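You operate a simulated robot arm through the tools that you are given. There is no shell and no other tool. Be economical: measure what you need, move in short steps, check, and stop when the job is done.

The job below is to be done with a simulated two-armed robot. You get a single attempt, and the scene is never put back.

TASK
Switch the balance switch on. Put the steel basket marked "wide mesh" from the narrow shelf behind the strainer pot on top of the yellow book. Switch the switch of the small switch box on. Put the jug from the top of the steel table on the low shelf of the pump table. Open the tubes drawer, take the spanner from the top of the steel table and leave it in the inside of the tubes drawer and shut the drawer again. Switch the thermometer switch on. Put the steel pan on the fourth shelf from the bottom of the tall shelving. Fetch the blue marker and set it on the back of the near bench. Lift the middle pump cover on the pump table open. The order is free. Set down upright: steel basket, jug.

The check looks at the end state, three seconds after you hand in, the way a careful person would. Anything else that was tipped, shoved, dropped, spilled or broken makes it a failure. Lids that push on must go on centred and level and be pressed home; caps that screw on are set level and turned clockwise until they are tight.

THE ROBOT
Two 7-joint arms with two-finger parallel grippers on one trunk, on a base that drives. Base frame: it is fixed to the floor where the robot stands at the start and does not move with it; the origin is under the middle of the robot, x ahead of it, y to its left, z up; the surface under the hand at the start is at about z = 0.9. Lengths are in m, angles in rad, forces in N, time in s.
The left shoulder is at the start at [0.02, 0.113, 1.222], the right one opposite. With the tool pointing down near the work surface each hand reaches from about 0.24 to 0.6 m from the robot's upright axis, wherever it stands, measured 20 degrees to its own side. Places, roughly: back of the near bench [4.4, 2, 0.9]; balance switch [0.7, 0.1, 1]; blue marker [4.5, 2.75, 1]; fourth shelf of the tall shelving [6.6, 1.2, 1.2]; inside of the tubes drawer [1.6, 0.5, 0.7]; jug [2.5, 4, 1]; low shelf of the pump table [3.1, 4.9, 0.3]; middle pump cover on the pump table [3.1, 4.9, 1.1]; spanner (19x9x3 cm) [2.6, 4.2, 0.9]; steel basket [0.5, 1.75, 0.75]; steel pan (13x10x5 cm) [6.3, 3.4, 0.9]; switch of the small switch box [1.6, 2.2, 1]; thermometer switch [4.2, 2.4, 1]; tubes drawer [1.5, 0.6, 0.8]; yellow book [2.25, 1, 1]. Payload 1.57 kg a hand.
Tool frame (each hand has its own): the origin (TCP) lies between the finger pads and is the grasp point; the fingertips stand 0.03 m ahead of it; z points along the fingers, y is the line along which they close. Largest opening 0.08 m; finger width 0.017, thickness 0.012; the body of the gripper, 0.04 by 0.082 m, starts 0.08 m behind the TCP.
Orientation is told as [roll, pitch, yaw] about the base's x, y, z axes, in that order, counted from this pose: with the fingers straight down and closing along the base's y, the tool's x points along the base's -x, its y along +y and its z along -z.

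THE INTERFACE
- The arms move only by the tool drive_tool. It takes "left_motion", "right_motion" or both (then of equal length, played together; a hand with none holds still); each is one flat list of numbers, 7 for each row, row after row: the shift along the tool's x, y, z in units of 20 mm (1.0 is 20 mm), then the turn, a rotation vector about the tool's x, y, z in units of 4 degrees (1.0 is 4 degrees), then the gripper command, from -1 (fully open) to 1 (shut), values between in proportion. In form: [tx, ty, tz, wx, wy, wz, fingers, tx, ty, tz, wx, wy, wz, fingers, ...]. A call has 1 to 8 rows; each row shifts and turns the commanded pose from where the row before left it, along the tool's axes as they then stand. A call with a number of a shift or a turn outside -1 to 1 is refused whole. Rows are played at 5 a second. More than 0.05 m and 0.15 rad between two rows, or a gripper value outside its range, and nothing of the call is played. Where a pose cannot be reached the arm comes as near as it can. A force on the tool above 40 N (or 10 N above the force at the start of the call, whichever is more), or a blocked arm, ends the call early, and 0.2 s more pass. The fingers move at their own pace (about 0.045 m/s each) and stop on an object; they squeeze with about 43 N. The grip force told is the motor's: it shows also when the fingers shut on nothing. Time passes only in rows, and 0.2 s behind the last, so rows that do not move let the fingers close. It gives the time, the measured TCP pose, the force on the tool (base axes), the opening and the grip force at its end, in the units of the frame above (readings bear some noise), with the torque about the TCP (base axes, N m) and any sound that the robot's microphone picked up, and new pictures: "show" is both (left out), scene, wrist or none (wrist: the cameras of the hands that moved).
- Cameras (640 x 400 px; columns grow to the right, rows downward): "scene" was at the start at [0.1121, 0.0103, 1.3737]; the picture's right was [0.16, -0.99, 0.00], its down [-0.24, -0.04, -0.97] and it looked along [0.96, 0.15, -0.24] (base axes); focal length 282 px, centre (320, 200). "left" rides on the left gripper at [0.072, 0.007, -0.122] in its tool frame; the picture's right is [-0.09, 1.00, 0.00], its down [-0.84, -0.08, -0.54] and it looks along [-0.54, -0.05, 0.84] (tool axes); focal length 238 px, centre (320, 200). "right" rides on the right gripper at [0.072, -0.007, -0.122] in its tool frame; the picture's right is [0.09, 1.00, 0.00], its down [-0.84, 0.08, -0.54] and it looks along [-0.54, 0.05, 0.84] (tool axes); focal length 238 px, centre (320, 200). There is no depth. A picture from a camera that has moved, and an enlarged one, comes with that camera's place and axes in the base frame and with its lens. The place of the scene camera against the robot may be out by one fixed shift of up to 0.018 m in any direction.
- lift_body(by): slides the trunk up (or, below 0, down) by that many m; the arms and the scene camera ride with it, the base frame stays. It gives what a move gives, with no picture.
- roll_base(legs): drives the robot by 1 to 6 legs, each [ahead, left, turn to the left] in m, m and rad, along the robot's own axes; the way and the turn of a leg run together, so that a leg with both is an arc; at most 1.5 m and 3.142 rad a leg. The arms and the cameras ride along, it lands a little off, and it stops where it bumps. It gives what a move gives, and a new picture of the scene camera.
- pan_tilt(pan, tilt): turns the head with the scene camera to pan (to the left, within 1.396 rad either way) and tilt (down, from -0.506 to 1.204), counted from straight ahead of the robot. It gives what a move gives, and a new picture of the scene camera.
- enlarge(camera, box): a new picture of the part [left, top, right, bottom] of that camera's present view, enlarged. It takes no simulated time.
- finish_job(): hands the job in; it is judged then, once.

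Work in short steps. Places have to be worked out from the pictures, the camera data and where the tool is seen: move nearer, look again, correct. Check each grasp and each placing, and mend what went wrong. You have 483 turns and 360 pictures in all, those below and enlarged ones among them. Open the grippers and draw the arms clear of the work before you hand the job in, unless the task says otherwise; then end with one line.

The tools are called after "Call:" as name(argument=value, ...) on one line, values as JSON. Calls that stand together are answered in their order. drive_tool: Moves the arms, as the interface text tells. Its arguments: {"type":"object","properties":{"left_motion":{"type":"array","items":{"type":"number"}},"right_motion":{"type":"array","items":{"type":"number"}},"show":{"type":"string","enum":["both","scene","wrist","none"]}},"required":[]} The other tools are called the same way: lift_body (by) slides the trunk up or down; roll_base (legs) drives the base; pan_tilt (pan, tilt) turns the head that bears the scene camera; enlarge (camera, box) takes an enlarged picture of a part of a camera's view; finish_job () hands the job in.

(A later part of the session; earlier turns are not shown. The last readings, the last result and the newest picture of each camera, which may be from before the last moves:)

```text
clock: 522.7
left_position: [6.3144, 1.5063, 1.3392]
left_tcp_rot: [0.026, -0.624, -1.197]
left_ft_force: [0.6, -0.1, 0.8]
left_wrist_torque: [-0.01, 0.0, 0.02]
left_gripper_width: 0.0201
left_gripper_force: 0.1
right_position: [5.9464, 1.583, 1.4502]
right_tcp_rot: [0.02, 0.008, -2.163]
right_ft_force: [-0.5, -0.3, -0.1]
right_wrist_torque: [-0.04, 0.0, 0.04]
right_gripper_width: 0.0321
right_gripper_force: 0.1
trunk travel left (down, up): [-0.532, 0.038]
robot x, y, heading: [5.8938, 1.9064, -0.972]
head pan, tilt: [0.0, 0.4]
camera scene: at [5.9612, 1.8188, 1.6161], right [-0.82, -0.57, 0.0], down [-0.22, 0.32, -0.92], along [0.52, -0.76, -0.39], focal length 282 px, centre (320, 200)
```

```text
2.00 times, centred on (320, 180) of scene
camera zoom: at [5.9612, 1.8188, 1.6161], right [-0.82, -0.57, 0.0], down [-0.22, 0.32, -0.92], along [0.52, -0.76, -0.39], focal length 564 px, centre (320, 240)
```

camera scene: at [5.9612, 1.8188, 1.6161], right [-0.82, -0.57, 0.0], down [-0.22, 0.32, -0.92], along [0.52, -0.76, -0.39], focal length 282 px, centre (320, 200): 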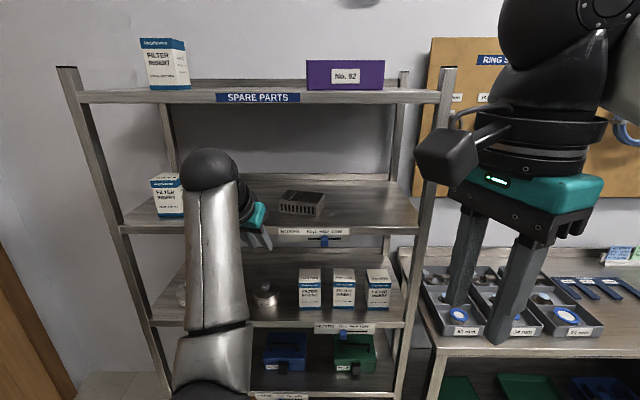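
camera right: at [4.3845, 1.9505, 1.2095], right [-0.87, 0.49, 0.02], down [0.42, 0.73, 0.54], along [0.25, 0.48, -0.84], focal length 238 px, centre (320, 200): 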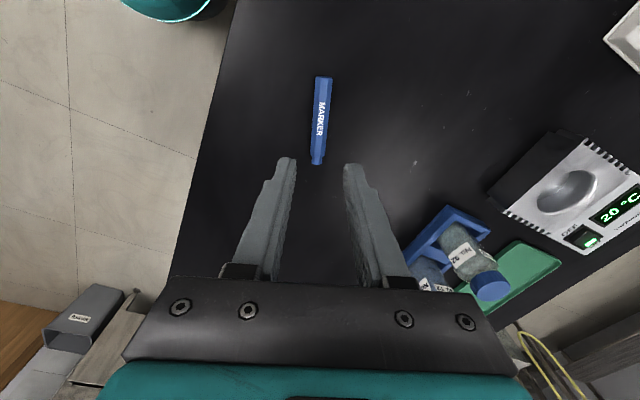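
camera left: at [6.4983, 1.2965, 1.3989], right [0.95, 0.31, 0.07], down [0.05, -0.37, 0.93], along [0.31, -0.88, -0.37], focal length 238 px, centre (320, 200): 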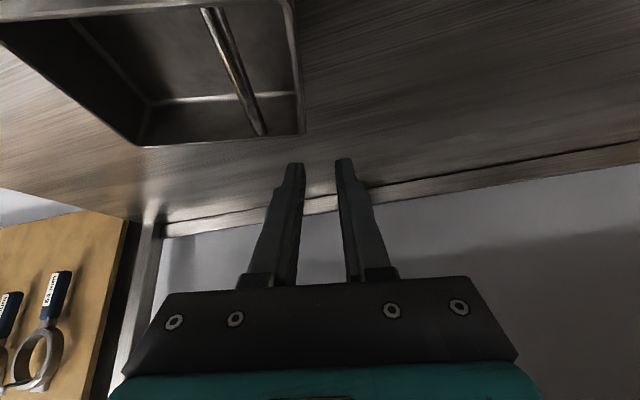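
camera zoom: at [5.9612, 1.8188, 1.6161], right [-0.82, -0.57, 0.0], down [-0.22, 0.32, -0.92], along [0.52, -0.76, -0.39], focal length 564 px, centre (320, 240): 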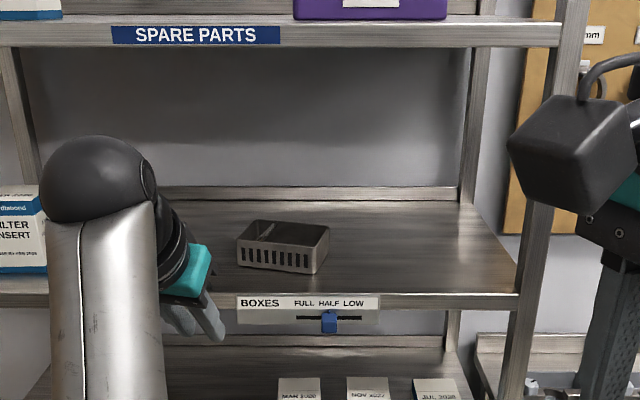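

The pan stands on the fourth shelf. Last is the jug. I straighten the left hand and reverse out through the gap.

Call:
drive_tool(left_motion=[0, 0, 0, 0, 1, 0, -1, 0, 0, 0, 0, 1, 0, -1, 0, 0, 0, 0, 1, 0, -1, 0, 0, 0, 0, 1, 0, -1, 0, 0, 0, 0, 1, 0, -1, 0, 0, 0, 0, 1, 0, -1, 0, 0, 0, 0, 1, 0, -1, 0, 0, 0, 0, 1, 0, -1], right_motion=[0, 0, 0, 0, 0, -1, -1, 0, 0, 0, 0, 0, -1, -1, 0, 0, 0, 0, 0, -1, -1, 0, 0, 0, 0, 0, -1, -1, 0, 0, 0, 0, 0, -1, -1, 0, 0, 0, 0, 0, -1, -1, 0, 0, 0, 0, 0, -1, -1, 0, 0, 0, 0, 0, -1, -1], show="none")

Call:
drive_tool(left_motion=[0, 0, 0, 0, 0.9, 0, -1, 0, 0, 0, 0, 0, -1, -1, 0, 0, 0, 0, 0, -1, -1, 0, 0, 0, 0, 0, -1, -1, 0, 0, 0, 0, 0, 0, -1, 0, 0, 0, 0, 0, 0, -1, 0, 0, 0, 0, 0, 0, -1, 0, 0, 0, 0, 0, 0, -1], right_motion=[0, 0, 0, 0, 0, -1, -1, 0, 0, 0, 0, 0, -1, -1, 0, 0, 0, 0, 0, -1, -1, 0, 0, 0, 0, 0, -1, -1, 0, 0, 0, 0, 0, -1, -1, 0, 0, 0, 0, 0, -1, -1, 0, 0, 0, 0, 0, -1, -1, 0, 0, 0, 0, 0, -1, -1], show="none")

Call:
roll_base(legs=[[-1.1, 0.1, 0], [-1.1, 0.05, 0], [0, 0, -1.57], [0.5, 0, 0], [0, 0, -1.57]])

```text
clock: 524.5
left_position: [6.3135, 1.5058, 1.3397]
left_tcp_rot: [0.021, -0.064, -1.181]
left_ft_force: [1.1, -0.2, 0.2]
left_wrist_torque: [0.01, -0.03, 0.01]
left_gripper_width: 0.08
left_gripper_force: 0.0
right_position: [5.9458, 1.5831, 1.4498]
right_tcp_rot: [0.02, -0.006, -1.604]
right_ft_force: [0.4, 0.7, -0.2]
right_wrist_torque: [0.01, -0.04, 0.04]
right_gripper_width: 0.0801
right_gripper_force: 0.1
trunk travel left (down, up): [-0.532, 0.038]
robot x, y, heading: [5.8935, 1.9062, -0.967]
head pan, tilt: [0.0, 0.4]
```

```text
clock: 526.3
left_position: [6.3134, 1.504, 1.3403]
left_tcp_rot: [0.02, -0.006, -0.973]
left_ft_force: [0.6, -0.3, -0.5]
left_wrist_torque: [0.0, 0.01, -0.02]
left_gripper_width: 0.08
left_gripper_force: 0.1
right_position: [5.9467, 1.5848, 1.4501]
right_tcp_rot: [0.014, -0.014, -1.046]
right_ft_force: [-0.2, -0.3, -0.4]
right_wrist_torque: [-0.01, 0.01, 0.01]
right_gripper_width: 0.0803
right_gripper_force: 0.0
trunk travel left (down, up): [-0.532, 0.038]
robot x, y, heading: [5.8933, 1.9089, -0.973]
head pan, tilt: [0.0, 0.4]
```

```text
clock: 547.3
left_position: [3.9721, 3.9136, 1.3397]
left_tcp_rot: [0.019, -0.006, 2.185]
left_ft_force: [-0.5, -0.6, 0.5]
left_wrist_torque: [0.01, -0.01, -0.03]
left_gripper_width: 0.0798
left_gripper_force: 0.0
right_position: [4.3403, 3.8405, 1.4489]
right_tcp_rot: [0.015, -0.015, 2.112]
right_ft_force: [-0.5, -0.6, 0.0]
right_wrist_torque: [0.03, 0.02, -0.01]
right_gripper_width: 0.0802
right_gripper_force: 0.1
trunk travel left (down, up): [-0.532, 0.038]
robot x, y, heading: [4.3974, 3.5165, 2.182]
head pan, tilt: [0.0, 0.4]
camera scene: at [4.3486, 3.5965, 1.6162], right [0.82, 0.58, 0.0], down [0.22, -0.32, -0.92], along [-0.53, 0.75, -0.39], focal length 282 px, centre (320, 200)
```

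scene: 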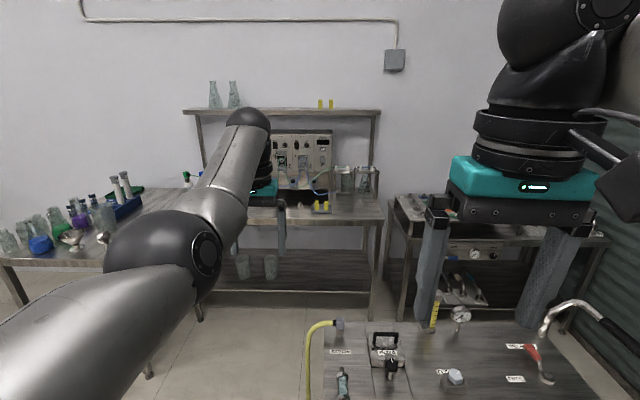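

I move left and forward to the right end of the steel table again, and lower the trunk.

Call:
roll_base(legs=[[0, 0.85, 0], [0.75, 0, 0]])

Call:
lift_body(by=-0.22)

Call:
pan_tilt(pan=0.55, tilt=0.6)

```text
clock: 555.5
left_position: [2.8391, 4.0296, 1.341]
left_tcp_rot: [0.019, -0.007, 2.185]
left_ft_force: [0.8, -0.1, 0.2]
left_wrist_torque: [0.02, 0.04, 0.02]
left_gripper_width: 0.0803
left_gripper_force: 0.1
right_position: [3.2068, 3.9561, 1.4499]
right_tcp_rot: [0.014, -0.015, 2.11]
right_ft_force: [0.1, 0.8, 1.3]
right_wrist_torque: [0.01, -0.01, 0.05]
right_gripper_width: 0.0803
right_gripper_force: 0.2
trunk travel left (down, up): [-0.532, 0.038]
robot x, y, heading: [3.2666, 3.6325, 2.194]
head pan, tilt: [0.0, 0.4]
camera scene: at [3.2156, 3.7127, 1.6162], right [0.82, 0.58, 0.0], down [0.22, -0.32, -0.92], along [-0.53, 0.75, -0.39], focal length 282 px, centre (320, 200)
```

scene: 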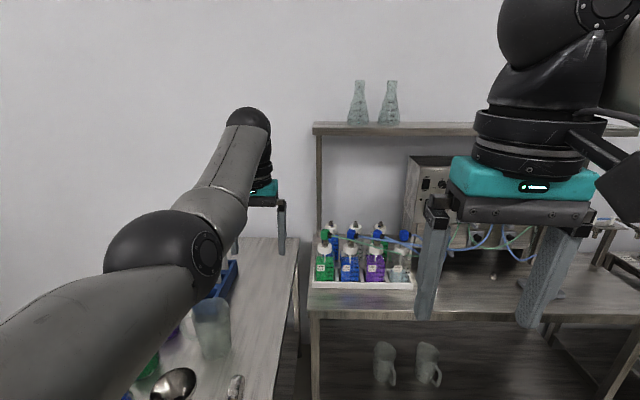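

```text
clock: 557.8
left_position: [2.8377, 4.0289, 1.1206]
left_tcp_rot: [0.02, -0.007, 2.186]
left_ft_force: [-0.1, -0.5, -0.2]
left_wrist_torque: [0.0, 0.01, -0.02]
left_gripper_width: 0.08
left_gripper_force: 0.0
right_position: [3.2075, 3.9561, 1.2303]
right_tcp_rot: [0.014, -0.017, 2.109]
right_ft_force: [-0.2, 0.1, -0.2]
right_wrist_torque: [-0.03, 0.0, -0.04]
right_gripper_width: 0.08
right_gripper_force: 0.0
trunk travel left (down, up): [-0.312, 0.258]
robot x, y, heading: [3.2678, 3.632, 2.186]
head pan, tilt: [0.0, 0.4]
```

```text
clock: 558.8
left_position: [2.8385, 4.0291, 1.12]
left_tcp_rot: [0.018, -0.008, 2.186]
left_ft_force: [-0.1, -0.4, 1.0]
left_wrist_torque: [0.03, -0.02, -0.04]
left_gripper_width: 0.0797
left_gripper_force: 0.1
right_position: [3.2073, 3.9567, 1.2302]
right_tcp_rot: [0.014, -0.015, 2.11]
right_ft_force: [-1.0, -0.9, 0.3]
right_wrist_torque: [-0.02, 0.03, 0.03]
right_gripper_width: 0.0799
right_gripper_force: 0.0
trunk travel left (down, up): [-0.312, 0.258]
robot x, y, heading: [3.2656, 3.6316, 2.184]
head pan, tilt: [0.55, 0.6]
camera scene: at [3.1881, 3.6719, 1.378], right [0.39, 0.92, 0.0], down [0.52, -0.22, -0.83], along [-0.76, 0.33, -0.56], focal length 282 px, centre (320, 200)
```

scene: 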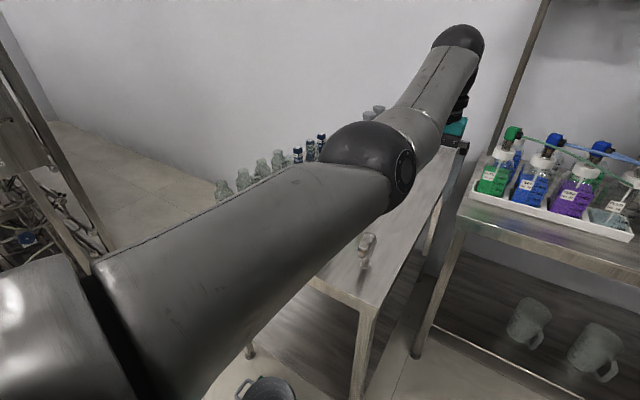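

Call:
enlarge(camera="left", box=[320, 40, 640, 280])

```text
1.67 times, centred on (480, 160) of left
camera zoom: at [2.8777, 3.9673, 1.2432], right [-0.87, -0.5, 0.02], down [-0.41, 0.73, 0.55], along [-0.29, 0.46, -0.84], focal length 397 px, centre (53, 267)
```

zoom: 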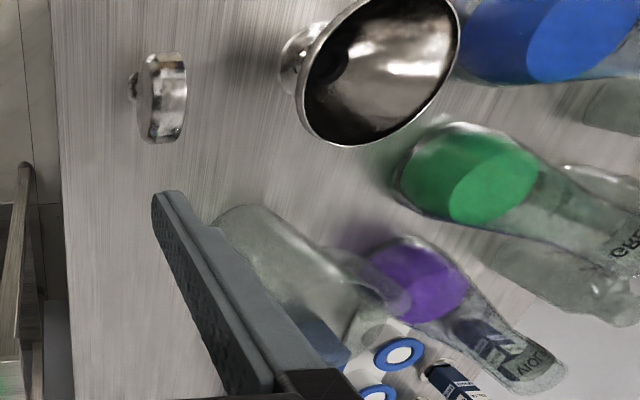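

The jug's handle seems to point away to the left, so I'll grip its rim on the right side. I raise the trunk and take the earlier station at the table's right end, turned left.

Call:
lift_body(by=0.16)

Call:
roll_base(legs=[[0, -0.11, 0], [0.36, 0, 0], [0, 0, 0.4]])

Call:
drive_tool(left_motion=[0.5, 0, 0, 0, 0, 0, -1], show="wrist")

```text
clock: 560.6
left_position: [2.8397, 4.0294, 1.2806]
left_tcp_rot: [0.021, -0.005, 2.186]
left_ft_force: [0.6, 0.1, -0.2]
left_wrist_torque: [0.0, 0.0, -0.02]
left_gripper_width: 0.0803
left_gripper_force: 0.1
right_position: [3.2076, 3.9581, 1.3896]
right_tcp_rot: [0.015, -0.015, 2.111]
right_ft_force: [0.5, 0.2, 0.6]
right_wrist_torque: [-0.01, 0.01, 0.04]
right_gripper_width: 0.08
right_gripper_force: 0.1
trunk travel left (down, up): [-0.472, 0.098]
robot x, y, heading: [3.266, 3.6338, 2.187]
head pan, tilt: [0.55, 0.6]
```

```text
clock: 564.9
left_position: [2.602, 4.1922, 1.2796]
left_tcp_rot: [0.02, -0.006, 2.574]
left_ft_force: [-0.3, -0.3, -0.5]
left_wrist_torque: [0.01, 0.01, -0.02]
left_gripper_width: 0.08
left_gripper_force: 0.1
right_position: [2.97, 4.2655, 1.3898]
right_tcp_rot: [0.012, -0.016, 2.5]
right_ft_force: [0.3, 0.4, 0.1]
right_wrist_torque: [0.01, 0.04, 0.01]
right_gripper_width: 0.0799
right_gripper_force: 0.1
trunk travel left (down, up): [-0.472, 0.098]
robot x, y, heading: [3.1446, 3.9869, 2.573]
head pan, tilt: [0.55, 0.6]
camera scene: at [3.0589, 3.99, 1.538], right [0.02, 1.0, 0.0], down [0.56, -0.01, -0.83], along [-0.82, 0.01, -0.56], focal length 282 px, centre (320, 200)
```

scene: 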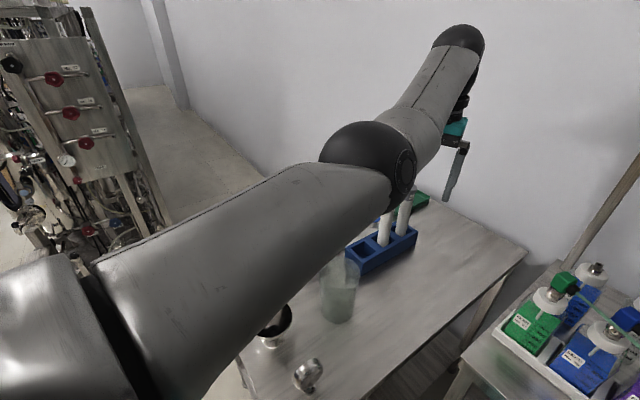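

```text
clock: 565.3
left_position: [2.6111, 4.1883, 1.2814]
left_tcp_rot: [0.022, -0.006, 2.575]
left_ft_force: [0.3, 0.3, 0.4]
left_wrist_torque: [0.01, 0.03, -0.01]
left_gripper_width: 0.08
left_gripper_force: 0.0
right_position: [2.9711, 4.2653, 1.3888]
right_tcp_rot: [0.016, -0.015, 2.5]
right_ft_force: [0.0, 0.4, 0.6]
right_wrist_torque: [0.01, 0.0, -0.03]
right_gripper_width: 0.0799
right_gripper_force: 0.0
trunk travel left (down, up): [-0.472, 0.098]
robot x, y, heading: [3.1464, 3.9911, 2.582]
head pan, tilt: [0.55, 0.6]
camera left: at [2.6707, 4.1454, 1.4037], right [-0.61, -0.79, 0.02], down [-0.66, 0.52, 0.55], along [-0.44, 0.32, -0.84], focal length 238 px, centre (320, 200)
```

left: 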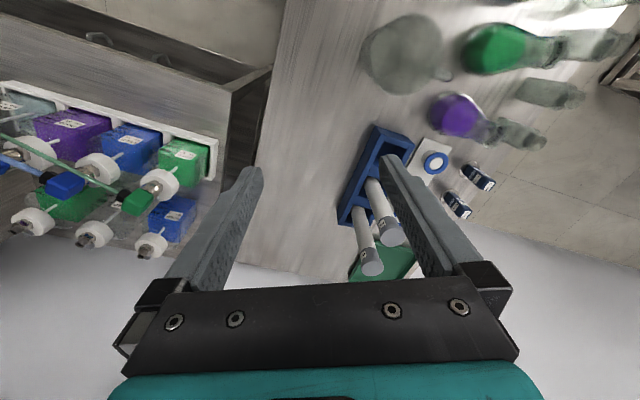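

Call:
enlarge(camera="left", box=[330, 0, 490, 120])

Call:
enlarge(camera="scene", box=[250, 200, 430, 340])

```text
3.33 times, centred on (410, 60) of left
camera zoom: at [2.6707, 4.1454, 1.4037], right [-0.61, -0.79, 0.02], down [-0.66, 0.52, 0.55], along [-0.44, 0.32, -0.84], focal length 794 px, centre (20, 667)
```

zoom: 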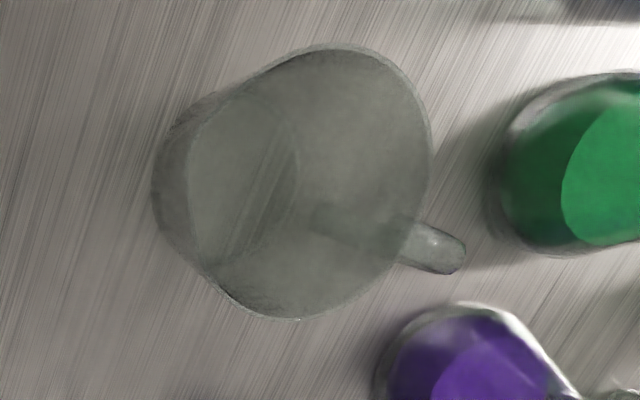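

```text
2.86 times, centred on (340, 270) of scene
camera zoom: at [3.0599, 3.991, 1.538], right [0.02, 1.0, 0.0], down [0.56, -0.01, -0.83], along [-0.83, 0.01, -0.56], focal length 806 px, centre (263, 0)
```

zoom: 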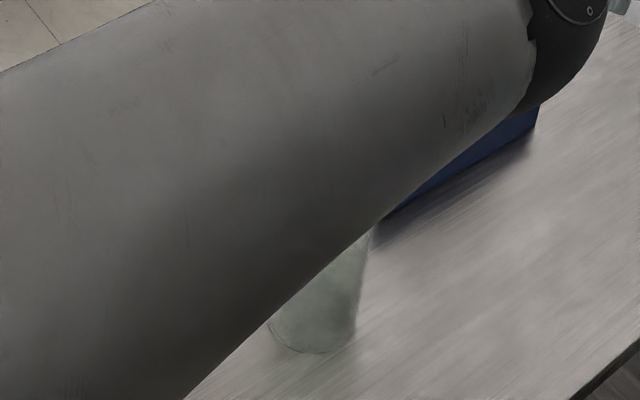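

Now I see it well: the base is at about (2.567, 4.046), the rim at z≈0.99 with a radius of about 4.6 cm, and the handle on the far left. I move over the right-hand rim point, then lower.

Call:
drive_tool(left_motion=[0.35, 0.8, 0, 0, 0, 0, 0, 0.35, 0.8, 0, 0, 0, 0, 0, 0.35, 0.8, 0, 0, 0, 0, 0, 0.35, 0.8, 0, 0, 0, 0, 0, 0.35, 0.8, 0, 0, 0, 0, 0, 0.25, 0.85, 0, 0, 0, 0, 0], show="none")

Call:
lift_body(by=-0.17)

Call:
drive_tool(left_motion=[0, 0, 0.3, 0, 0, 0, 0], show="wrist")

```text
clock: 566.7
left_position: [2.5916, 4.086, 1.2823]
left_tcp_rot: [0.02, -0.005, 2.573]
left_ft_force: [0.1, -1.1, -0.3]
left_wrist_torque: [-0.01, 0.01, 0.0]
left_gripper_width: 0.0401
left_gripper_force: 0.1
right_position: [2.9697, 4.2659, 1.3901]
right_tcp_rot: [0.013, -0.016, 2.499]
right_ft_force: [0.5, -0.3, 0.3]
right_wrist_torque: [0.01, -0.02, -0.01]
right_gripper_width: 0.0797
right_gripper_force: 0.1
trunk travel left (down, up): [-0.472, 0.098]
robot x, y, heading: [3.1441, 3.9888, 2.58]
head pan, tilt: [0.55, 0.6]
```

```text
clock: 568.6
left_position: [2.5899, 4.0855, 1.1128]
left_tcp_rot: [0.018, -0.006, 2.575]
left_ft_force: [0.3, 0.4, -0.1]
left_wrist_torque: [-0.02, -0.01, -0.03]
left_gripper_width: 0.0401
left_gripper_force: 0.0
right_position: [2.9694, 4.2649, 1.22]
right_tcp_rot: [0.014, -0.017, 2.497]
right_ft_force: [0.3, 0.8, 0.8]
right_wrist_torque: [0.02, 0.0, -0.04]
right_gripper_width: 0.0801
right_gripper_force: 0.0
trunk travel left (down, up): [-0.302, 0.268]
robot x, y, heading: [3.148, 3.9863, 2.577]
head pan, tilt: [0.55, 0.6]
```

```text
clock: 569.0
left_position: [2.5889, 4.0847, 1.106]
left_tcp_rot: [0.021, -0.005, 2.574]
left_ft_force: [0.6, 0.8, 0.1]
left_wrist_torque: [0.06, 0.0, 0.0]
left_gripper_width: 0.04
left_gripper_force: 0.1
right_position: [2.9694, 4.266, 1.2197]
right_tcp_rot: [0.014, -0.015, 2.499]
right_ft_force: [0.4, -1.1, 0.1]
right_wrist_torque: [-0.02, 0.01, -0.04]
right_gripper_width: 0.08
right_gripper_force: 0.0
trunk travel left (down, up): [-0.302, 0.268]
robot x, y, heading: [3.147, 3.9859, 2.572]
head pan, tilt: [0.55, 0.6]
camera left: at [2.65, 4.0428, 1.2301], right [-0.61, -0.79, 0.02], down [-0.66, 0.52, 0.55], along [-0.44, 0.32, -0.84], focal length 238 px, centre (320, 200)
```

left: 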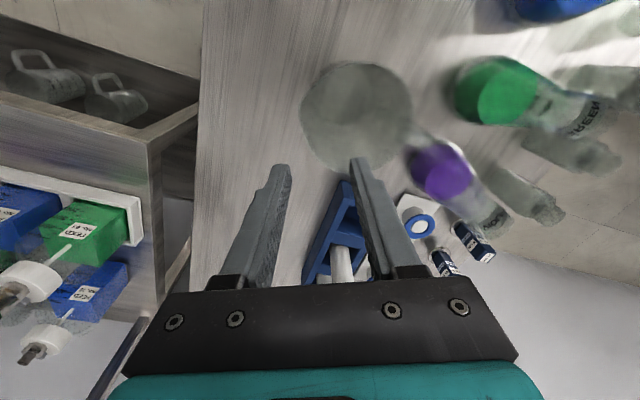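

The tool axis is about 2 cm inside the rim. I shift outward and align with the jug's centre line.

Call:
drive_tool(left_motion=[0.75, -1, 0.5, 0, 0, 0, 0, 0, 0, 0.9, 0, 0, 0, 0, 0, 0, 0.9, 0, 0, 0, 0], show="wrist")

Call:
enlarge(camera="left", box=[230, 40, 470, 240])

```text
clock: 569.8
left_position: [2.6028, 4.0929, 1.0588]
left_tcp_rot: [0.018, -0.005, 2.575]
left_ft_force: [-0.4, 0.6, -0.6]
left_wrist_torque: [0.0, 0.0, 0.01]
left_gripper_width: 0.04
left_gripper_force: 0.0
left hand out of reach, approached as far as the arm can: row 1
right_position: [2.9694, 4.2668, 1.2198]
right_tcp_rot: [0.015, -0.016, 2.499]
right_ft_force: [-0.5, -0.7, 0.5]
right_wrist_torque: [0.02, 0.02, 0.02]
right_gripper_width: 0.0798
right_gripper_force: 0.0
trunk travel left (down, up): [-0.302, 0.268]
robot x, y, heading: [3.1458, 3.9904, 2.575]
head pan, tilt: [0.55, 0.6]
camera left: at [2.6638, 4.0519, 1.1812], right [-0.61, -0.79, 0.02], down [-0.66, 0.52, 0.55], along [-0.44, 0.32, -0.84], focal length 238 px, centre (320, 200)
```

left: 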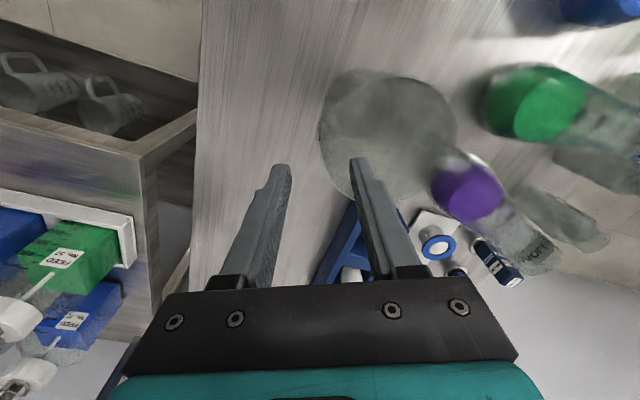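

```text
2.00 times, centred on (350, 140) of left
camera zoom: at [2.6638, 4.0519, 1.1812], right [-0.61, -0.79, 0.02], down [-0.66, 0.52, 0.55], along [-0.44, 0.32, -0.84], focal length 477 px, centre (260, 320)
```

zoom: 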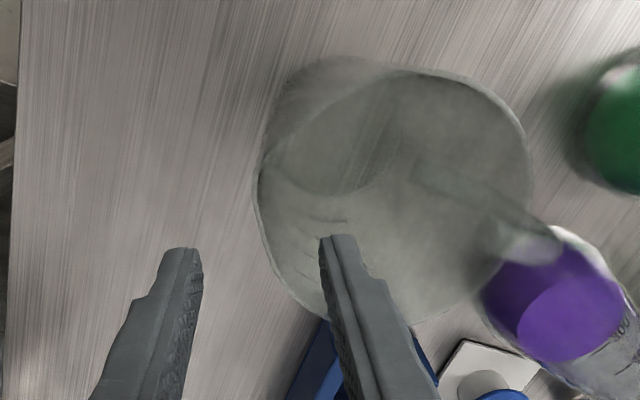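

Comparing the sizes puts the rim at z≈1.02 with a radius of 4.6 cm. The axis is on the rim. I align along the centre line and go down 5 cm.

Call:
drive_tool(left_motion=[0.9, -0.1, 0, 0, 0, 0, 0, 0, 0, 0.8, 0, 0, 0, 0, 0, 0, 0.8, 0, 0, 0, 0], show="wrist")

Call:
enlarge(camera="left", box=[190, 40, 510, 240])

```text
clock: 570.6
left_position: [2.6119, 4.0873, 1.0253]
left_tcp_rot: [0.02, -0.005, 2.574]
left_ft_force: [0.2, -0.2, 0.3]
left_wrist_torque: [-0.02, -0.01, -0.01]
left_gripper_width: 0.0401
left_gripper_force: 0.1
left hand out of reach, approached as far as the arm can: row 1
right_position: [2.9696, 4.2658, 1.2196]
right_tcp_rot: [0.014, -0.016, 2.501]
right_ft_force: [-0.2, 0.0, -0.3]
right_wrist_torque: [-0.03, 0.01, 0.01]
right_gripper_width: 0.08
right_gripper_force: 0.1
trunk travel left (down, up): [-0.302, 0.268]
robot x, y, heading: [3.1461, 3.988, 2.577]
head pan, tilt: [0.55, 0.6]
camera left: at [2.672, 4.0447, 1.147], right [-0.61, -0.79, 0.02], down [-0.66, 0.52, 0.55], along [-0.44, 0.32, -0.84], focal length 238 px, centre (320, 200)
```

left: 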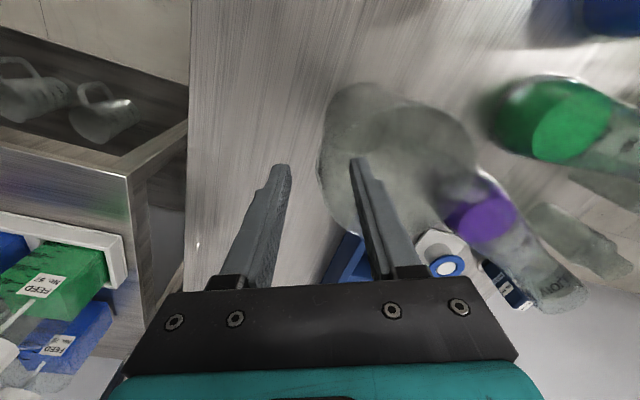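

```text
2.00 times, centred on (350, 140) of left
camera zoom: at [2.672, 4.0447, 1.147], right [-0.61, -0.79, 0.02], down [-0.66, 0.52, 0.55], along [-0.44, 0.32, -0.84], focal length 477 px, centre (260, 320)
```

zoom: 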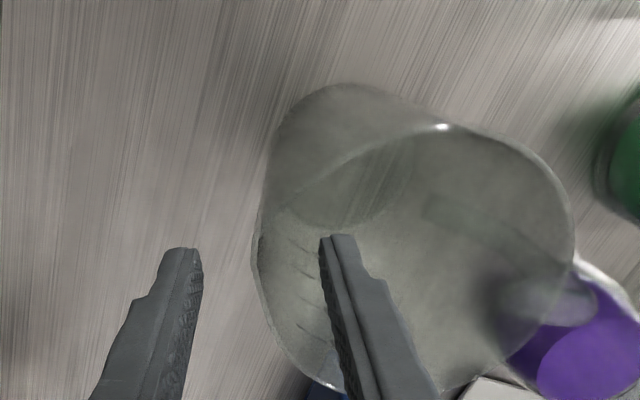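

The rim wall is between the fingers. I go 1.5 cm deeper and close.

Call:
drive_tool(left_motion=[0, 0, 0.8, 0, 0, 0, 0, 0, 0, 0, 0, 0, 0, 1, 0, 0, 0, 0, 0, 0, 1, 0, 0, 0, 0, 0, 0, 1], show="wrist")

```text
clock: 571.6
left_position: [2.6119, 4.0858, 1.0097]
left_tcp_rot: [0.021, -0.007, 2.575]
left_ft_force: [-0.5, -0.7, 1.7]
left_wrist_torque: [-0.34, 0.2, 0.02]
left_gripper_width: 0.0026
left_gripper_force: 19.2
right_position: [2.9697, 4.2662, 1.2204]
right_tcp_rot: [0.016, -0.015, 2.501]
right_ft_force: [-0.8, 0.1, -0.7]
right_wrist_torque: [0.03, 0.0, 0.01]
right_gripper_width: 0.08
right_gripper_force: 0.0
trunk travel left (down, up): [-0.302, 0.268]
robot x, y, heading: [3.1491, 3.989, 2.581]
head pan, tilt: [0.55, 0.6]
camera left: at [2.6716, 4.0436, 1.132], right [-0.61, -0.79, 0.02], down [-0.65, 0.52, 0.55], along [-0.44, 0.32, -0.84], focal length 238 px, centre (320, 200)
```

left: 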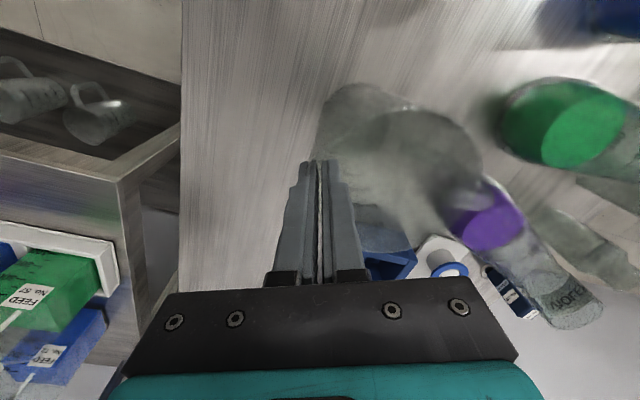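

Gripped at 2.6 mm. I lift a little and check.

Call:
lift_body(by=0.05)

Call:
drive_tool(left_motion=[0, 0, 0, 0, 0, 0, 1], show="both")

```text
clock: 572.5
left_position: [2.6114, 4.0851, 1.0589]
left_tcp_rot: [0.018, -0.005, 2.573]
left_ft_force: [-0.4, -0.2, -1.4]
left_wrist_torque: [0.04, -0.06, 0.01]
left_gripper_width: 0.0019
left_gripper_force: 23.4
right_position: [2.97, 4.2667, 1.269]
right_tcp_rot: [0.013, -0.014, 2.5]
right_ft_force: [0.3, -0.2, 0.5]
right_wrist_torque: [0.03, -0.04, 0.03]
right_gripper_width: 0.08
right_gripper_force: 0.0
trunk travel left (down, up): [-0.352, 0.218]
robot x, y, heading: [3.147, 3.9898, 2.574]
head pan, tilt: [0.55, 0.6]
```

```text
clock: 572.9
left_position: [2.6123, 4.0868, 1.0595]
left_tcp_rot: [0.019, -0.005, 2.575]
left_ft_force: [0.2, -0.5, -1.1]
left_wrist_torque: [0.01, -0.06, 0.0]
left_gripper_width: 0.0022
left_gripper_force: 23.7
right_position: [2.9695, 4.266, 1.2696]
right_tcp_rot: [0.013, -0.016, 2.499]
right_ft_force: [-0.3, 0.5, 0.9]
right_wrist_torque: [-0.01, 0.0, 0.0]
right_gripper_width: 0.0799
right_gripper_force: 0.1
trunk travel left (down, up): [-0.352, 0.218]
robot x, y, heading: [3.1435, 3.9859, 2.572]
head pan, tilt: [0.55, 0.6]
camera scene: at [3.0589, 3.9903, 1.4179], right [0.02, 1.0, 0.0], down [0.56, -0.01, -0.83], along [-0.82, 0.01, -0.57], focal length 282 px, centre (320, 200)
camera left: at [2.6716, 4.044, 1.1814], right [-0.61, -0.79, 0.02], down [-0.66, 0.52, 0.55], along [-0.44, 0.32, -0.84], focal length 238 px, centre (320, 200)
```

scene: 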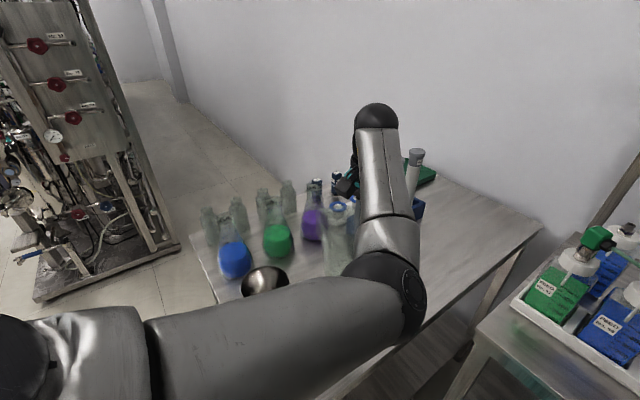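
left: 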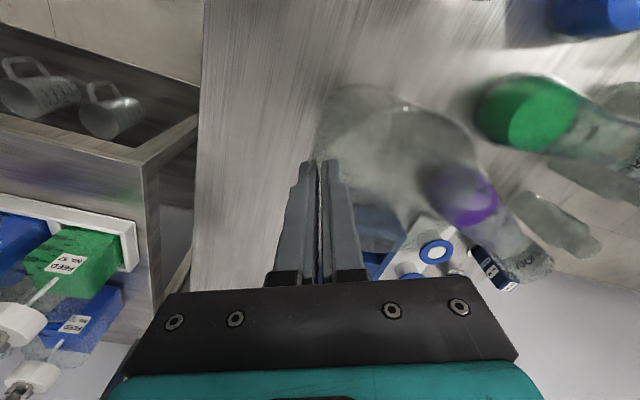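

The jug is held. I raise it well above the other items, back away, and turn to face the pump table.

Call:
lift_body(by=0.2)

Call:
roll_base(legs=[[-0.35, 0, 0], [0, 0, -0.39], [0, -0.25, 0]])

Call:
pan_tilt(pan=0.1, tilt=0.6)

```text
clock: 575.1
left_position: [2.6112, 4.0859, 1.2595]
left_tcp_rot: [0.019, -0.006, 2.575]
left_ft_force: [0.2, 0.5, -0.7]
left_wrist_torque: [0.02, -0.03, -0.03]
left_gripper_width: 0.0021
left_gripper_force: 23.3
right_position: [2.9691, 4.2659, 1.4692]
right_tcp_rot: [0.016, -0.016, 2.5]
right_ft_force: [0.6, 0.2, -0.4]
right_wrist_torque: [-0.01, 0.03, 0.01]
right_gripper_width: 0.08
right_gripper_force: 0.0
trunk travel left (down, up): [-0.552, 0.018]
robot x, y, heading: [3.1466, 3.986, 2.579]
head pan, tilt: [0.55, 0.6]
```

```text
clock: 580.0
left_position: [3.1976, 4.2367, 1.2595]
left_tcp_rot: [0.02, -0.004, 2.181]
left_ft_force: [0.4, 0.7, -2.1]
left_wrist_torque: [0.04, -0.05, 0.02]
left_gripper_width: 0.0022
left_gripper_force: 23.9
right_position: [3.597, 4.2658, 1.4709]
right_tcp_rot: [0.016, -0.013, 2.106]
right_ft_force: [-0.8, -0.2, -0.4]
right_wrist_torque: [-0.05, 0.01, -0.02]
right_gripper_width: 0.0801
right_gripper_force: 0.1
trunk travel left (down, up): [-0.552, 0.018]
robot x, y, heading: [3.6514, 3.9424, 2.182]
head pan, tilt: [0.55, 0.6]
camera scene: at [3.576, 3.9804, 1.618], right [0.4, 0.92, 0.0], down [0.52, -0.23, -0.83], along [-0.76, 0.33, -0.56], focal length 282 px, centre (320, 200)
```

scene: 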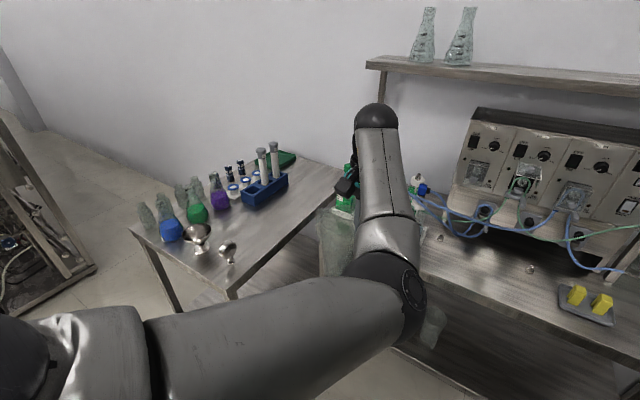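

```text
clock: 580.9
left_position: [3.1975, 4.2368, 1.2588]
left_tcp_rot: [0.02, -0.007, 2.179]
left_ft_force: [-0.3, 0.4, -0.8]
left_wrist_torque: [-0.02, -0.05, 0.02]
left_gripper_width: 0.0022
left_gripper_force: 23.9
right_position: [3.5958, 4.2651, 1.4706]
right_tcp_rot: [0.012, -0.016, 2.104]
right_ft_force: [0.3, 0.5, -0.2]
right_wrist_torque: [0.04, -0.05, -0.05]
right_gripper_width: 0.0801
right_gripper_force: 0.0
trunk travel left (down, up): [-0.552, 0.018]
robot x, y, heading: [3.655, 3.9373, 2.183]
head pan, tilt: [0.099, 0.6]
camera scene: at [3.5988, 4.0117, 1.618], right [0.76, 0.65, 0.0], down [0.37, -0.43, -0.83], along [-0.54, 0.63, -0.56], focal length 282 px, centre (320, 200)
```

scene: 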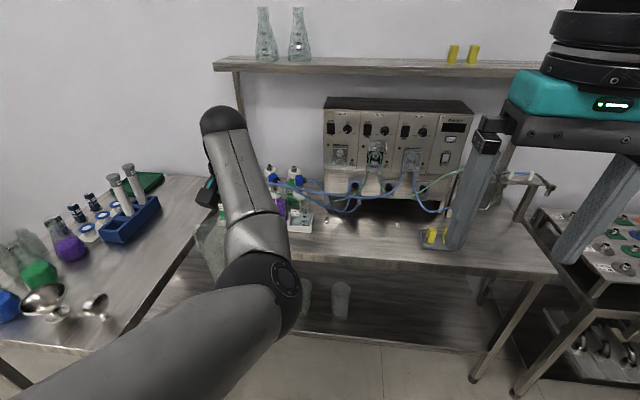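

The low shelf has two jugs at a≈5.05 and 5.24. The free spot at the left, near a≈4.86, is reachable without nearing the cart. I move left and lower in front of the table.

Call:
roll_base(legs=[[0, 0.23, 0], [0.1, 0, 0]])

Call:
lift_body(by=-0.45)

Call:
drive_tool(right_motion=[0.2, 0, -1, 0, 0, 0, -1, 0.2, 0, -1, 0, 0, 0, -1, 0.2, 0, -1, 0, 0, 0, -1, 0.2, 0, -1, 0, 0, 0, -1, 0, 0, -1, 0, 0, 0, -1, 0, 0, -1, 0, 0, 0, -1, 0, 0, -1, 0, 0, 0, -1, 0, 0, -1, 0, 0, 0, -1], show="scene")

```text
clock: 583.4
left_position: [2.9515, 4.1866, 1.259]
left_tcp_rot: [0.02, -0.004, 2.177]
left_ft_force: [1.0, 0.6, -1.9]
left_wrist_torque: [0.02, -0.05, 0.01]
left_gripper_width: 0.002
left_gripper_force: 23.6
right_position: [3.3491, 4.2118, 1.4693]
right_tcp_rot: [0.014, -0.015, 2.103]
right_ft_force: [-0.3, -0.3, 0.2]
right_wrist_torque: [-0.03, 0.02, -0.01]
right_gripper_width: 0.0799
right_gripper_force: 0.0
trunk travel left (down, up): [-0.552, 0.018]
robot x, y, heading: [3.4057, 3.8897, 2.179]
head pan, tilt: [0.099, 0.6]
camera scene: at [3.3518, 3.9593, 1.618], right [0.76, 0.65, 0.0], down [0.37, -0.43, -0.83], along [-0.54, 0.63, -0.56], focal length 282 px, centre (320, 200)
```

scene: 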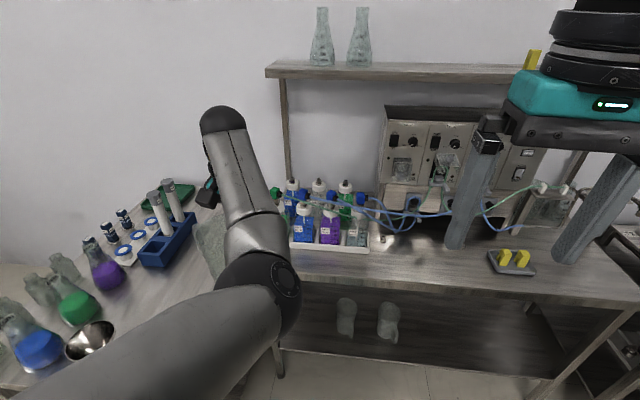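

```text
refused: -0.45 is not a number from -0.4 to 0.4
```

```text
clock: 585.2
left_position: [2.9507, 4.1861, 1.2578]
left_tcp_rot: [0.019, -0.006, 2.176]
left_ft_force: [-0.1, 0.1, -0.7]
left_wrist_torque: [0.01, -0.04, -0.03]
left_gripper_width: 0.002
left_gripper_force: 24.0
right_position: [3.3608, 4.1972, 1.6296]
right_tcp_rot: [0.015, -0.016, 2.106]
right_ft_force: [0.1, -0.6, 0.7]
right_wrist_torque: [0.02, -0.02, 0.0]
right_gripper_width: 0.08
right_gripper_force: 0.2
trunk travel left (down, up): [-0.552, 0.018]
robot x, y, heading: [3.4043, 3.8852, 2.178]
head pan, tilt: [0.099, 0.6]
camera scene: at [3.3518, 3.9581, 1.618], right [0.76, 0.65, 0.0], down [0.37, -0.43, -0.83], along [-0.54, 0.63, -0.56], focal length 282 px, centre (320, 200)
```

scene: 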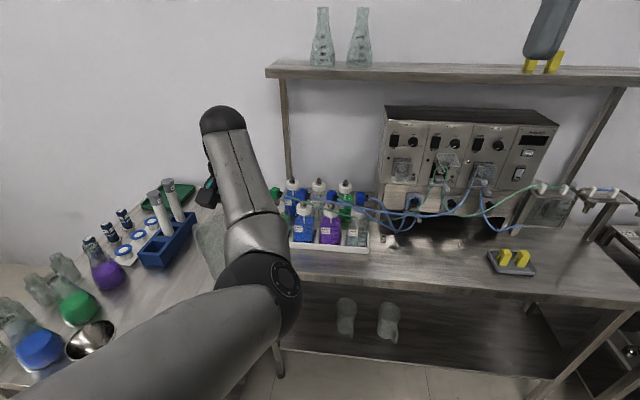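

I shift right 0.13 m to clear the steel table's end, then lower in two steps.

Call:
roll_base(legs=[[0, -0.13, 0]])

Call:
lift_body(by=-0.4)

Call:
pan_tilt(pan=0.15, tilt=0.7)

```text
clock: 586.5
left_position: [3.0553, 4.2586, 1.2592]
left_tcp_rot: [0.022, -0.006, 2.178]
left_ft_force: [0.1, -0.5, -0.1]
left_wrist_torque: [0.04, -0.05, -0.06]
left_gripper_width: 0.0022
left_gripper_force: 23.7
right_position: [3.465, 4.2708, 1.6287]
right_tcp_rot: [0.013, -0.016, 2.102]
right_ft_force: [0.2, 0.8, 0.4]
right_wrist_torque: [-0.03, 0.04, 0.03]
right_gripper_width: 0.08
right_gripper_force: 0.1
trunk travel left (down, up): [-0.552, 0.018]
robot x, y, heading: [3.513, 3.9617, 2.177]
head pan, tilt: [0.099, 0.6]
camera scene: at [3.4566, 4.0319, 1.6179], right [0.76, 0.65, 0.0], down [0.37, -0.43, -0.82], along [-0.54, 0.63, -0.57], focal length 282 px, centre (320, 200)
```

scene: 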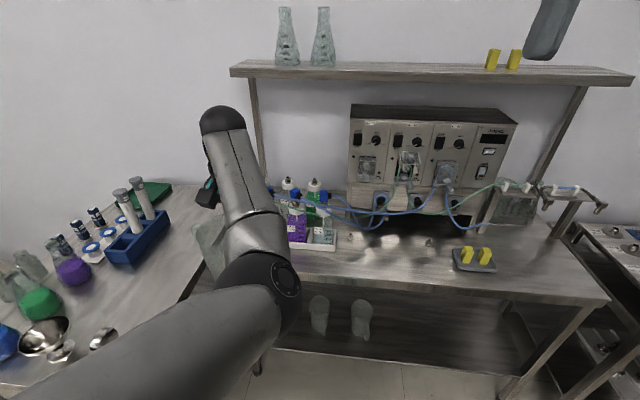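

```text
clock: 590.3
left_position: [3.0558, 4.2587, 0.8586]
left_tcp_rot: [0.021, -0.009, 2.178]
left_ft_force: [-0.5, 0.3, -1.5]
left_wrist_torque: [0.02, -0.06, 0.0]
left_gripper_width: 0.0021
left_gripper_force: 23.4
right_position: [3.4647, 4.2705, 1.2299]
right_tcp_rot: [0.013, -0.015, 2.104]
right_ft_force: [-0.5, -0.8, 0.9]
right_wrist_torque: [0.0, -0.02, 0.02]
right_gripper_width: 0.0799
right_gripper_force: 0.1
trunk travel left (down, up): [-0.152, 0.418]
robot x, y, heading: [3.5084, 3.9596, 2.179]
head pan, tilt: [0.099, 0.6]
```

```text
clock: 591.0
left_position: [3.0547, 4.2589, 0.859]
left_tcp_rot: [0.02, -0.005, 2.178]
left_ft_force: [0.1, 0.0, -1.1]
left_wrist_torque: [0.0, -0.07, -0.02]
left_gripper_width: 0.0018
left_gripper_force: 23.8
right_position: [3.4653, 4.2706, 1.229]
right_tcp_rot: [0.014, -0.014, 2.103]
right_ft_force: [0.3, -0.3, -0.1]
right_wrist_torque: [0.0, -0.06, 0.01]
right_gripper_width: 0.08
right_gripper_force: 0.1
trunk travel left (down, up): [-0.152, 0.418]
robot x, y, heading: [3.5093, 3.961, 2.179]
head pan, tilt: [0.15, 0.7]
camera scene: at [3.4558, 4.0264, 1.2094], right [0.73, 0.69, 0.0], down [0.44, -0.47, -0.77], along [-0.53, 0.56, -0.64], focal length 282 px, centre (320, 200)
```

scene: 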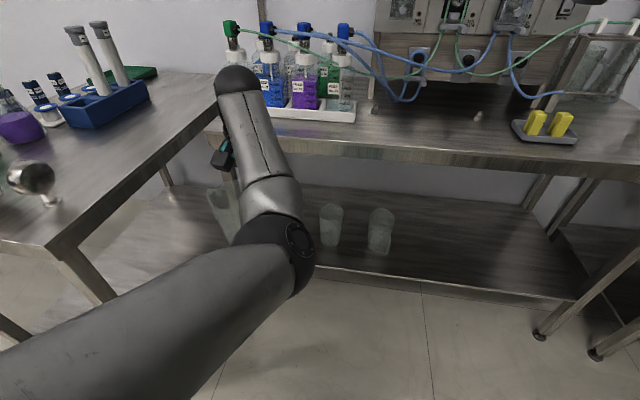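

The shelf is at z≈0.305, with its front edge at b≈2.09. I lower the remaining trunk travel and extend the arm down, in front of the table.

Call:
lift_body(by=-0.14)

Call:
drive_tool(left_motion=[0, 0, 1, 0, 0, 0, 1, 0, 0, 1, 0, 0, 0, 1, 0, 0, 1, 0, 0, 0, 1, 0, 0, 1, 0, 0, 0, 1, 0, 0, 1, 0, 0, 0, 1, 0, 0, 1, 0, 0, 0, 1], show="both")

```text
clock: 592.6
left_position: [3.056, 4.2579, 0.7191]
left_tcp_rot: [0.019, -0.007, 2.177]
left_ft_force: [-0.1, 0.2, -1.0]
left_wrist_torque: [0.03, -0.05, -0.02]
left_gripper_width: 0.0019
left_gripper_force: 23.8
right_position: [3.4649, 4.2705, 1.0888]
right_tcp_rot: [0.014, -0.016, 2.104]
right_ft_force: [0.2, 0.3, 0.3]
right_wrist_torque: [0.02, 0.01, 0.0]
right_gripper_width: 0.0799
right_gripper_force: 0.2
trunk travel left (down, up): [-0.012, 0.558]
robot x, y, heading: [3.5103, 3.9586, 2.179]
head pan, tilt: [0.15, 0.7]
```

```text
clock: 594.0
left_position: [3.0539, 4.2565, 0.5987]
left_tcp_rot: [0.021, -0.005, 2.18]
left_ft_force: [0.4, 0.0, -1.8]
left_wrist_torque: [-0.02, -0.04, 0.0]
left_gripper_width: 0.0021
left_gripper_force: 23.9
right_position: [3.4657, 4.2703, 1.0905]
right_tcp_rot: [0.014, -0.016, 2.102]
right_ft_force: [-0.2, -0.1, -1.0]
right_wrist_torque: [0.01, -0.02, 0.0]
right_gripper_width: 0.0801
right_gripper_force: 0.1
trunk travel left (down, up): [-0.012, 0.558]
robot x, y, heading: [3.5091, 3.9626, 2.184]
head pan, tilt: [0.15, 0.7]
camera scene: at [3.4558, 4.0264, 1.0693], right [0.73, 0.69, 0.0], down [0.44, -0.47, -0.76], along [-0.53, 0.56, -0.64], focal length 282 px, centre (320, 200)
camera left: at [3.0916, 4.1945, 0.721], right [-0.87, -0.49, 0.02], down [-0.4, 0.74, 0.54], along [-0.28, 0.47, -0.84], focal length 238 px, centre (320, 200)
```

scene: 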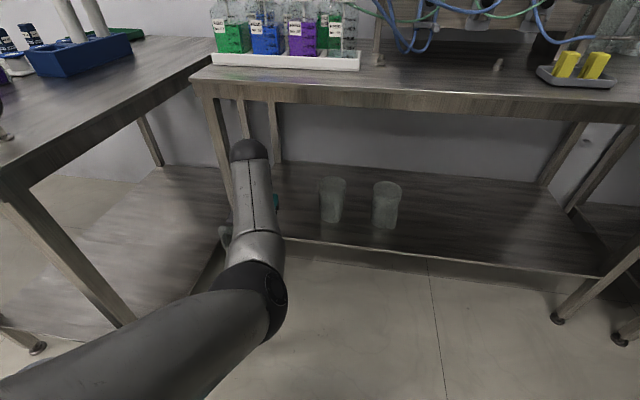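
left: 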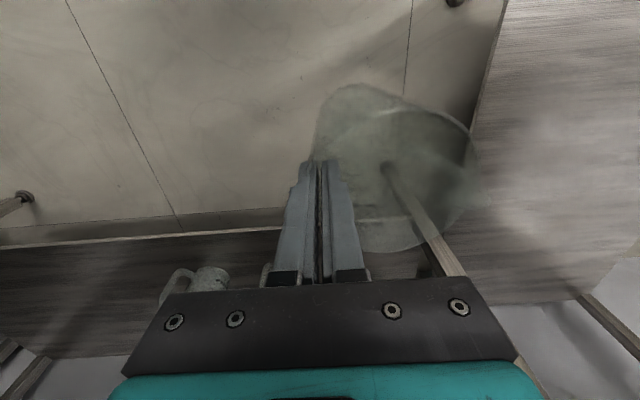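

The pump table's left leg is at a≈4.70 and the nearest shelf jug at a≈5.05, so the jug fits between them. I lower to just above shelf height.

Call:
drive_tool(left_motion=[0, -0.4, 1, 0, 0, 0, 1, 0, -0.4, 1, 0, 0, 0, 1, 0, 0, 1, 0, 0, 0, 1, 0, 0, 1, 0, 0, 0, 1, 0, 0, 1, 0, 0, 0, 1], show="none")

Call:
roll_base(legs=[[0.15, 0, 0]])

Call:
drive_tool(left_motion=[0, 0, 0, 0, 0, 0, 1], show="wrist")

```text
clock: 595.2
left_position: [3.0643, 4.2653, 0.4982]
left_tcp_rot: [0.019, -0.007, 2.178]
left_ft_force: [-0.2, -0.2, 0.1]
left_wrist_torque: [0.03, -0.05, 0.01]
left_gripper_width: 0.0022
left_gripper_force: 23.3
right_position: [3.4652, 4.2715, 1.088]
right_tcp_rot: [0.015, -0.016, 2.102]
right_ft_force: [0.4, 0.0, -0.8]
right_wrist_torque: [0.0, 0.02, -0.03]
right_gripper_width: 0.08
right_gripper_force: 0.0
trunk travel left (down, up): [-0.012, 0.558]
robot x, y, heading: [3.5114, 3.9615, 2.174]
head pan, tilt: [0.15, 0.7]
```

```text
clock: 596.6
left_position: [2.9783, 4.3892, 0.4984]
left_tcp_rot: [0.02, -0.005, 2.179]
left_ft_force: [-0.5, 0.2, -1.4]
left_wrist_torque: [0.04, -0.07, 0.01]
left_gripper_width: 0.0021
left_gripper_force: 23.7
right_position: [3.3797, 4.3946, 1.0898]
right_tcp_rot: [0.014, -0.015, 2.103]
right_ft_force: [-0.5, -0.2, -0.3]
right_wrist_torque: [-0.02, -0.04, 0.02]
right_gripper_width: 0.08
right_gripper_force: 0.1
trunk travel left (down, up): [-0.012, 0.558]
robot x, y, heading: [3.4271, 4.0846, 2.177]
head pan, tilt: [0.15, 0.7]
camera scene: at [3.3699, 4.15, 1.0693], right [0.73, 0.69, 0.0], down [0.44, -0.47, -0.76], along [-0.53, 0.56, -0.64], focal length 282 px, centre (320, 200)
```

scene: 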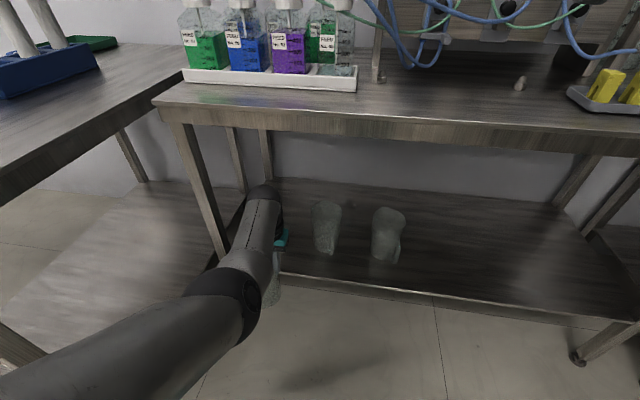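

```text
clock: 597.0
left_position: [2.9788, 4.3893, 0.4986]
left_tcp_rot: [0.019, -0.005, 2.179]
left_ft_force: [-0.6, 1.4, -1.1]
left_wrist_torque: [0.01, -0.06, 0.01]
left_gripper_width: 0.002
left_gripper_force: 24.3
right_position: [3.3794, 4.3944, 1.0888]
right_tcp_rot: [0.014, -0.016, 2.102]
right_ft_force: [0.3, 0.1, -0.2]
right_wrist_torque: [0.0, -0.03, 0.01]
right_gripper_width: 0.08
right_gripper_force: 0.1
trunk travel left (down, up): [-0.012, 0.558]
robot x, y, heading: [3.4237, 4.0862, 2.174]
head pan, tilt: [0.15, 0.7]
camera left: at [3.0169, 4.3271, 0.6209], right [-0.87, -0.49, 0.02], down [-0.4, 0.74, 0.55], along [-0.28, 0.47, -0.84], focal length 238 px, centre (320, 200)
```

left: 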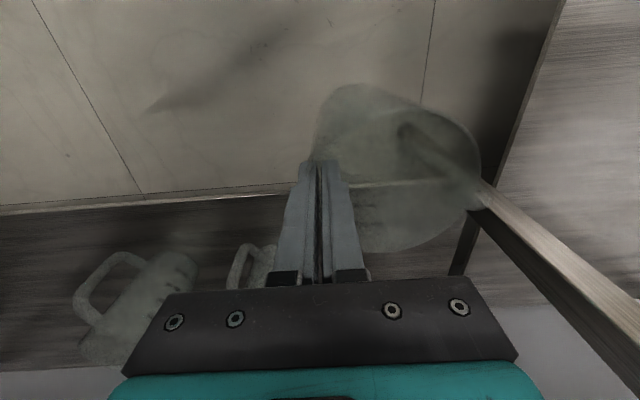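

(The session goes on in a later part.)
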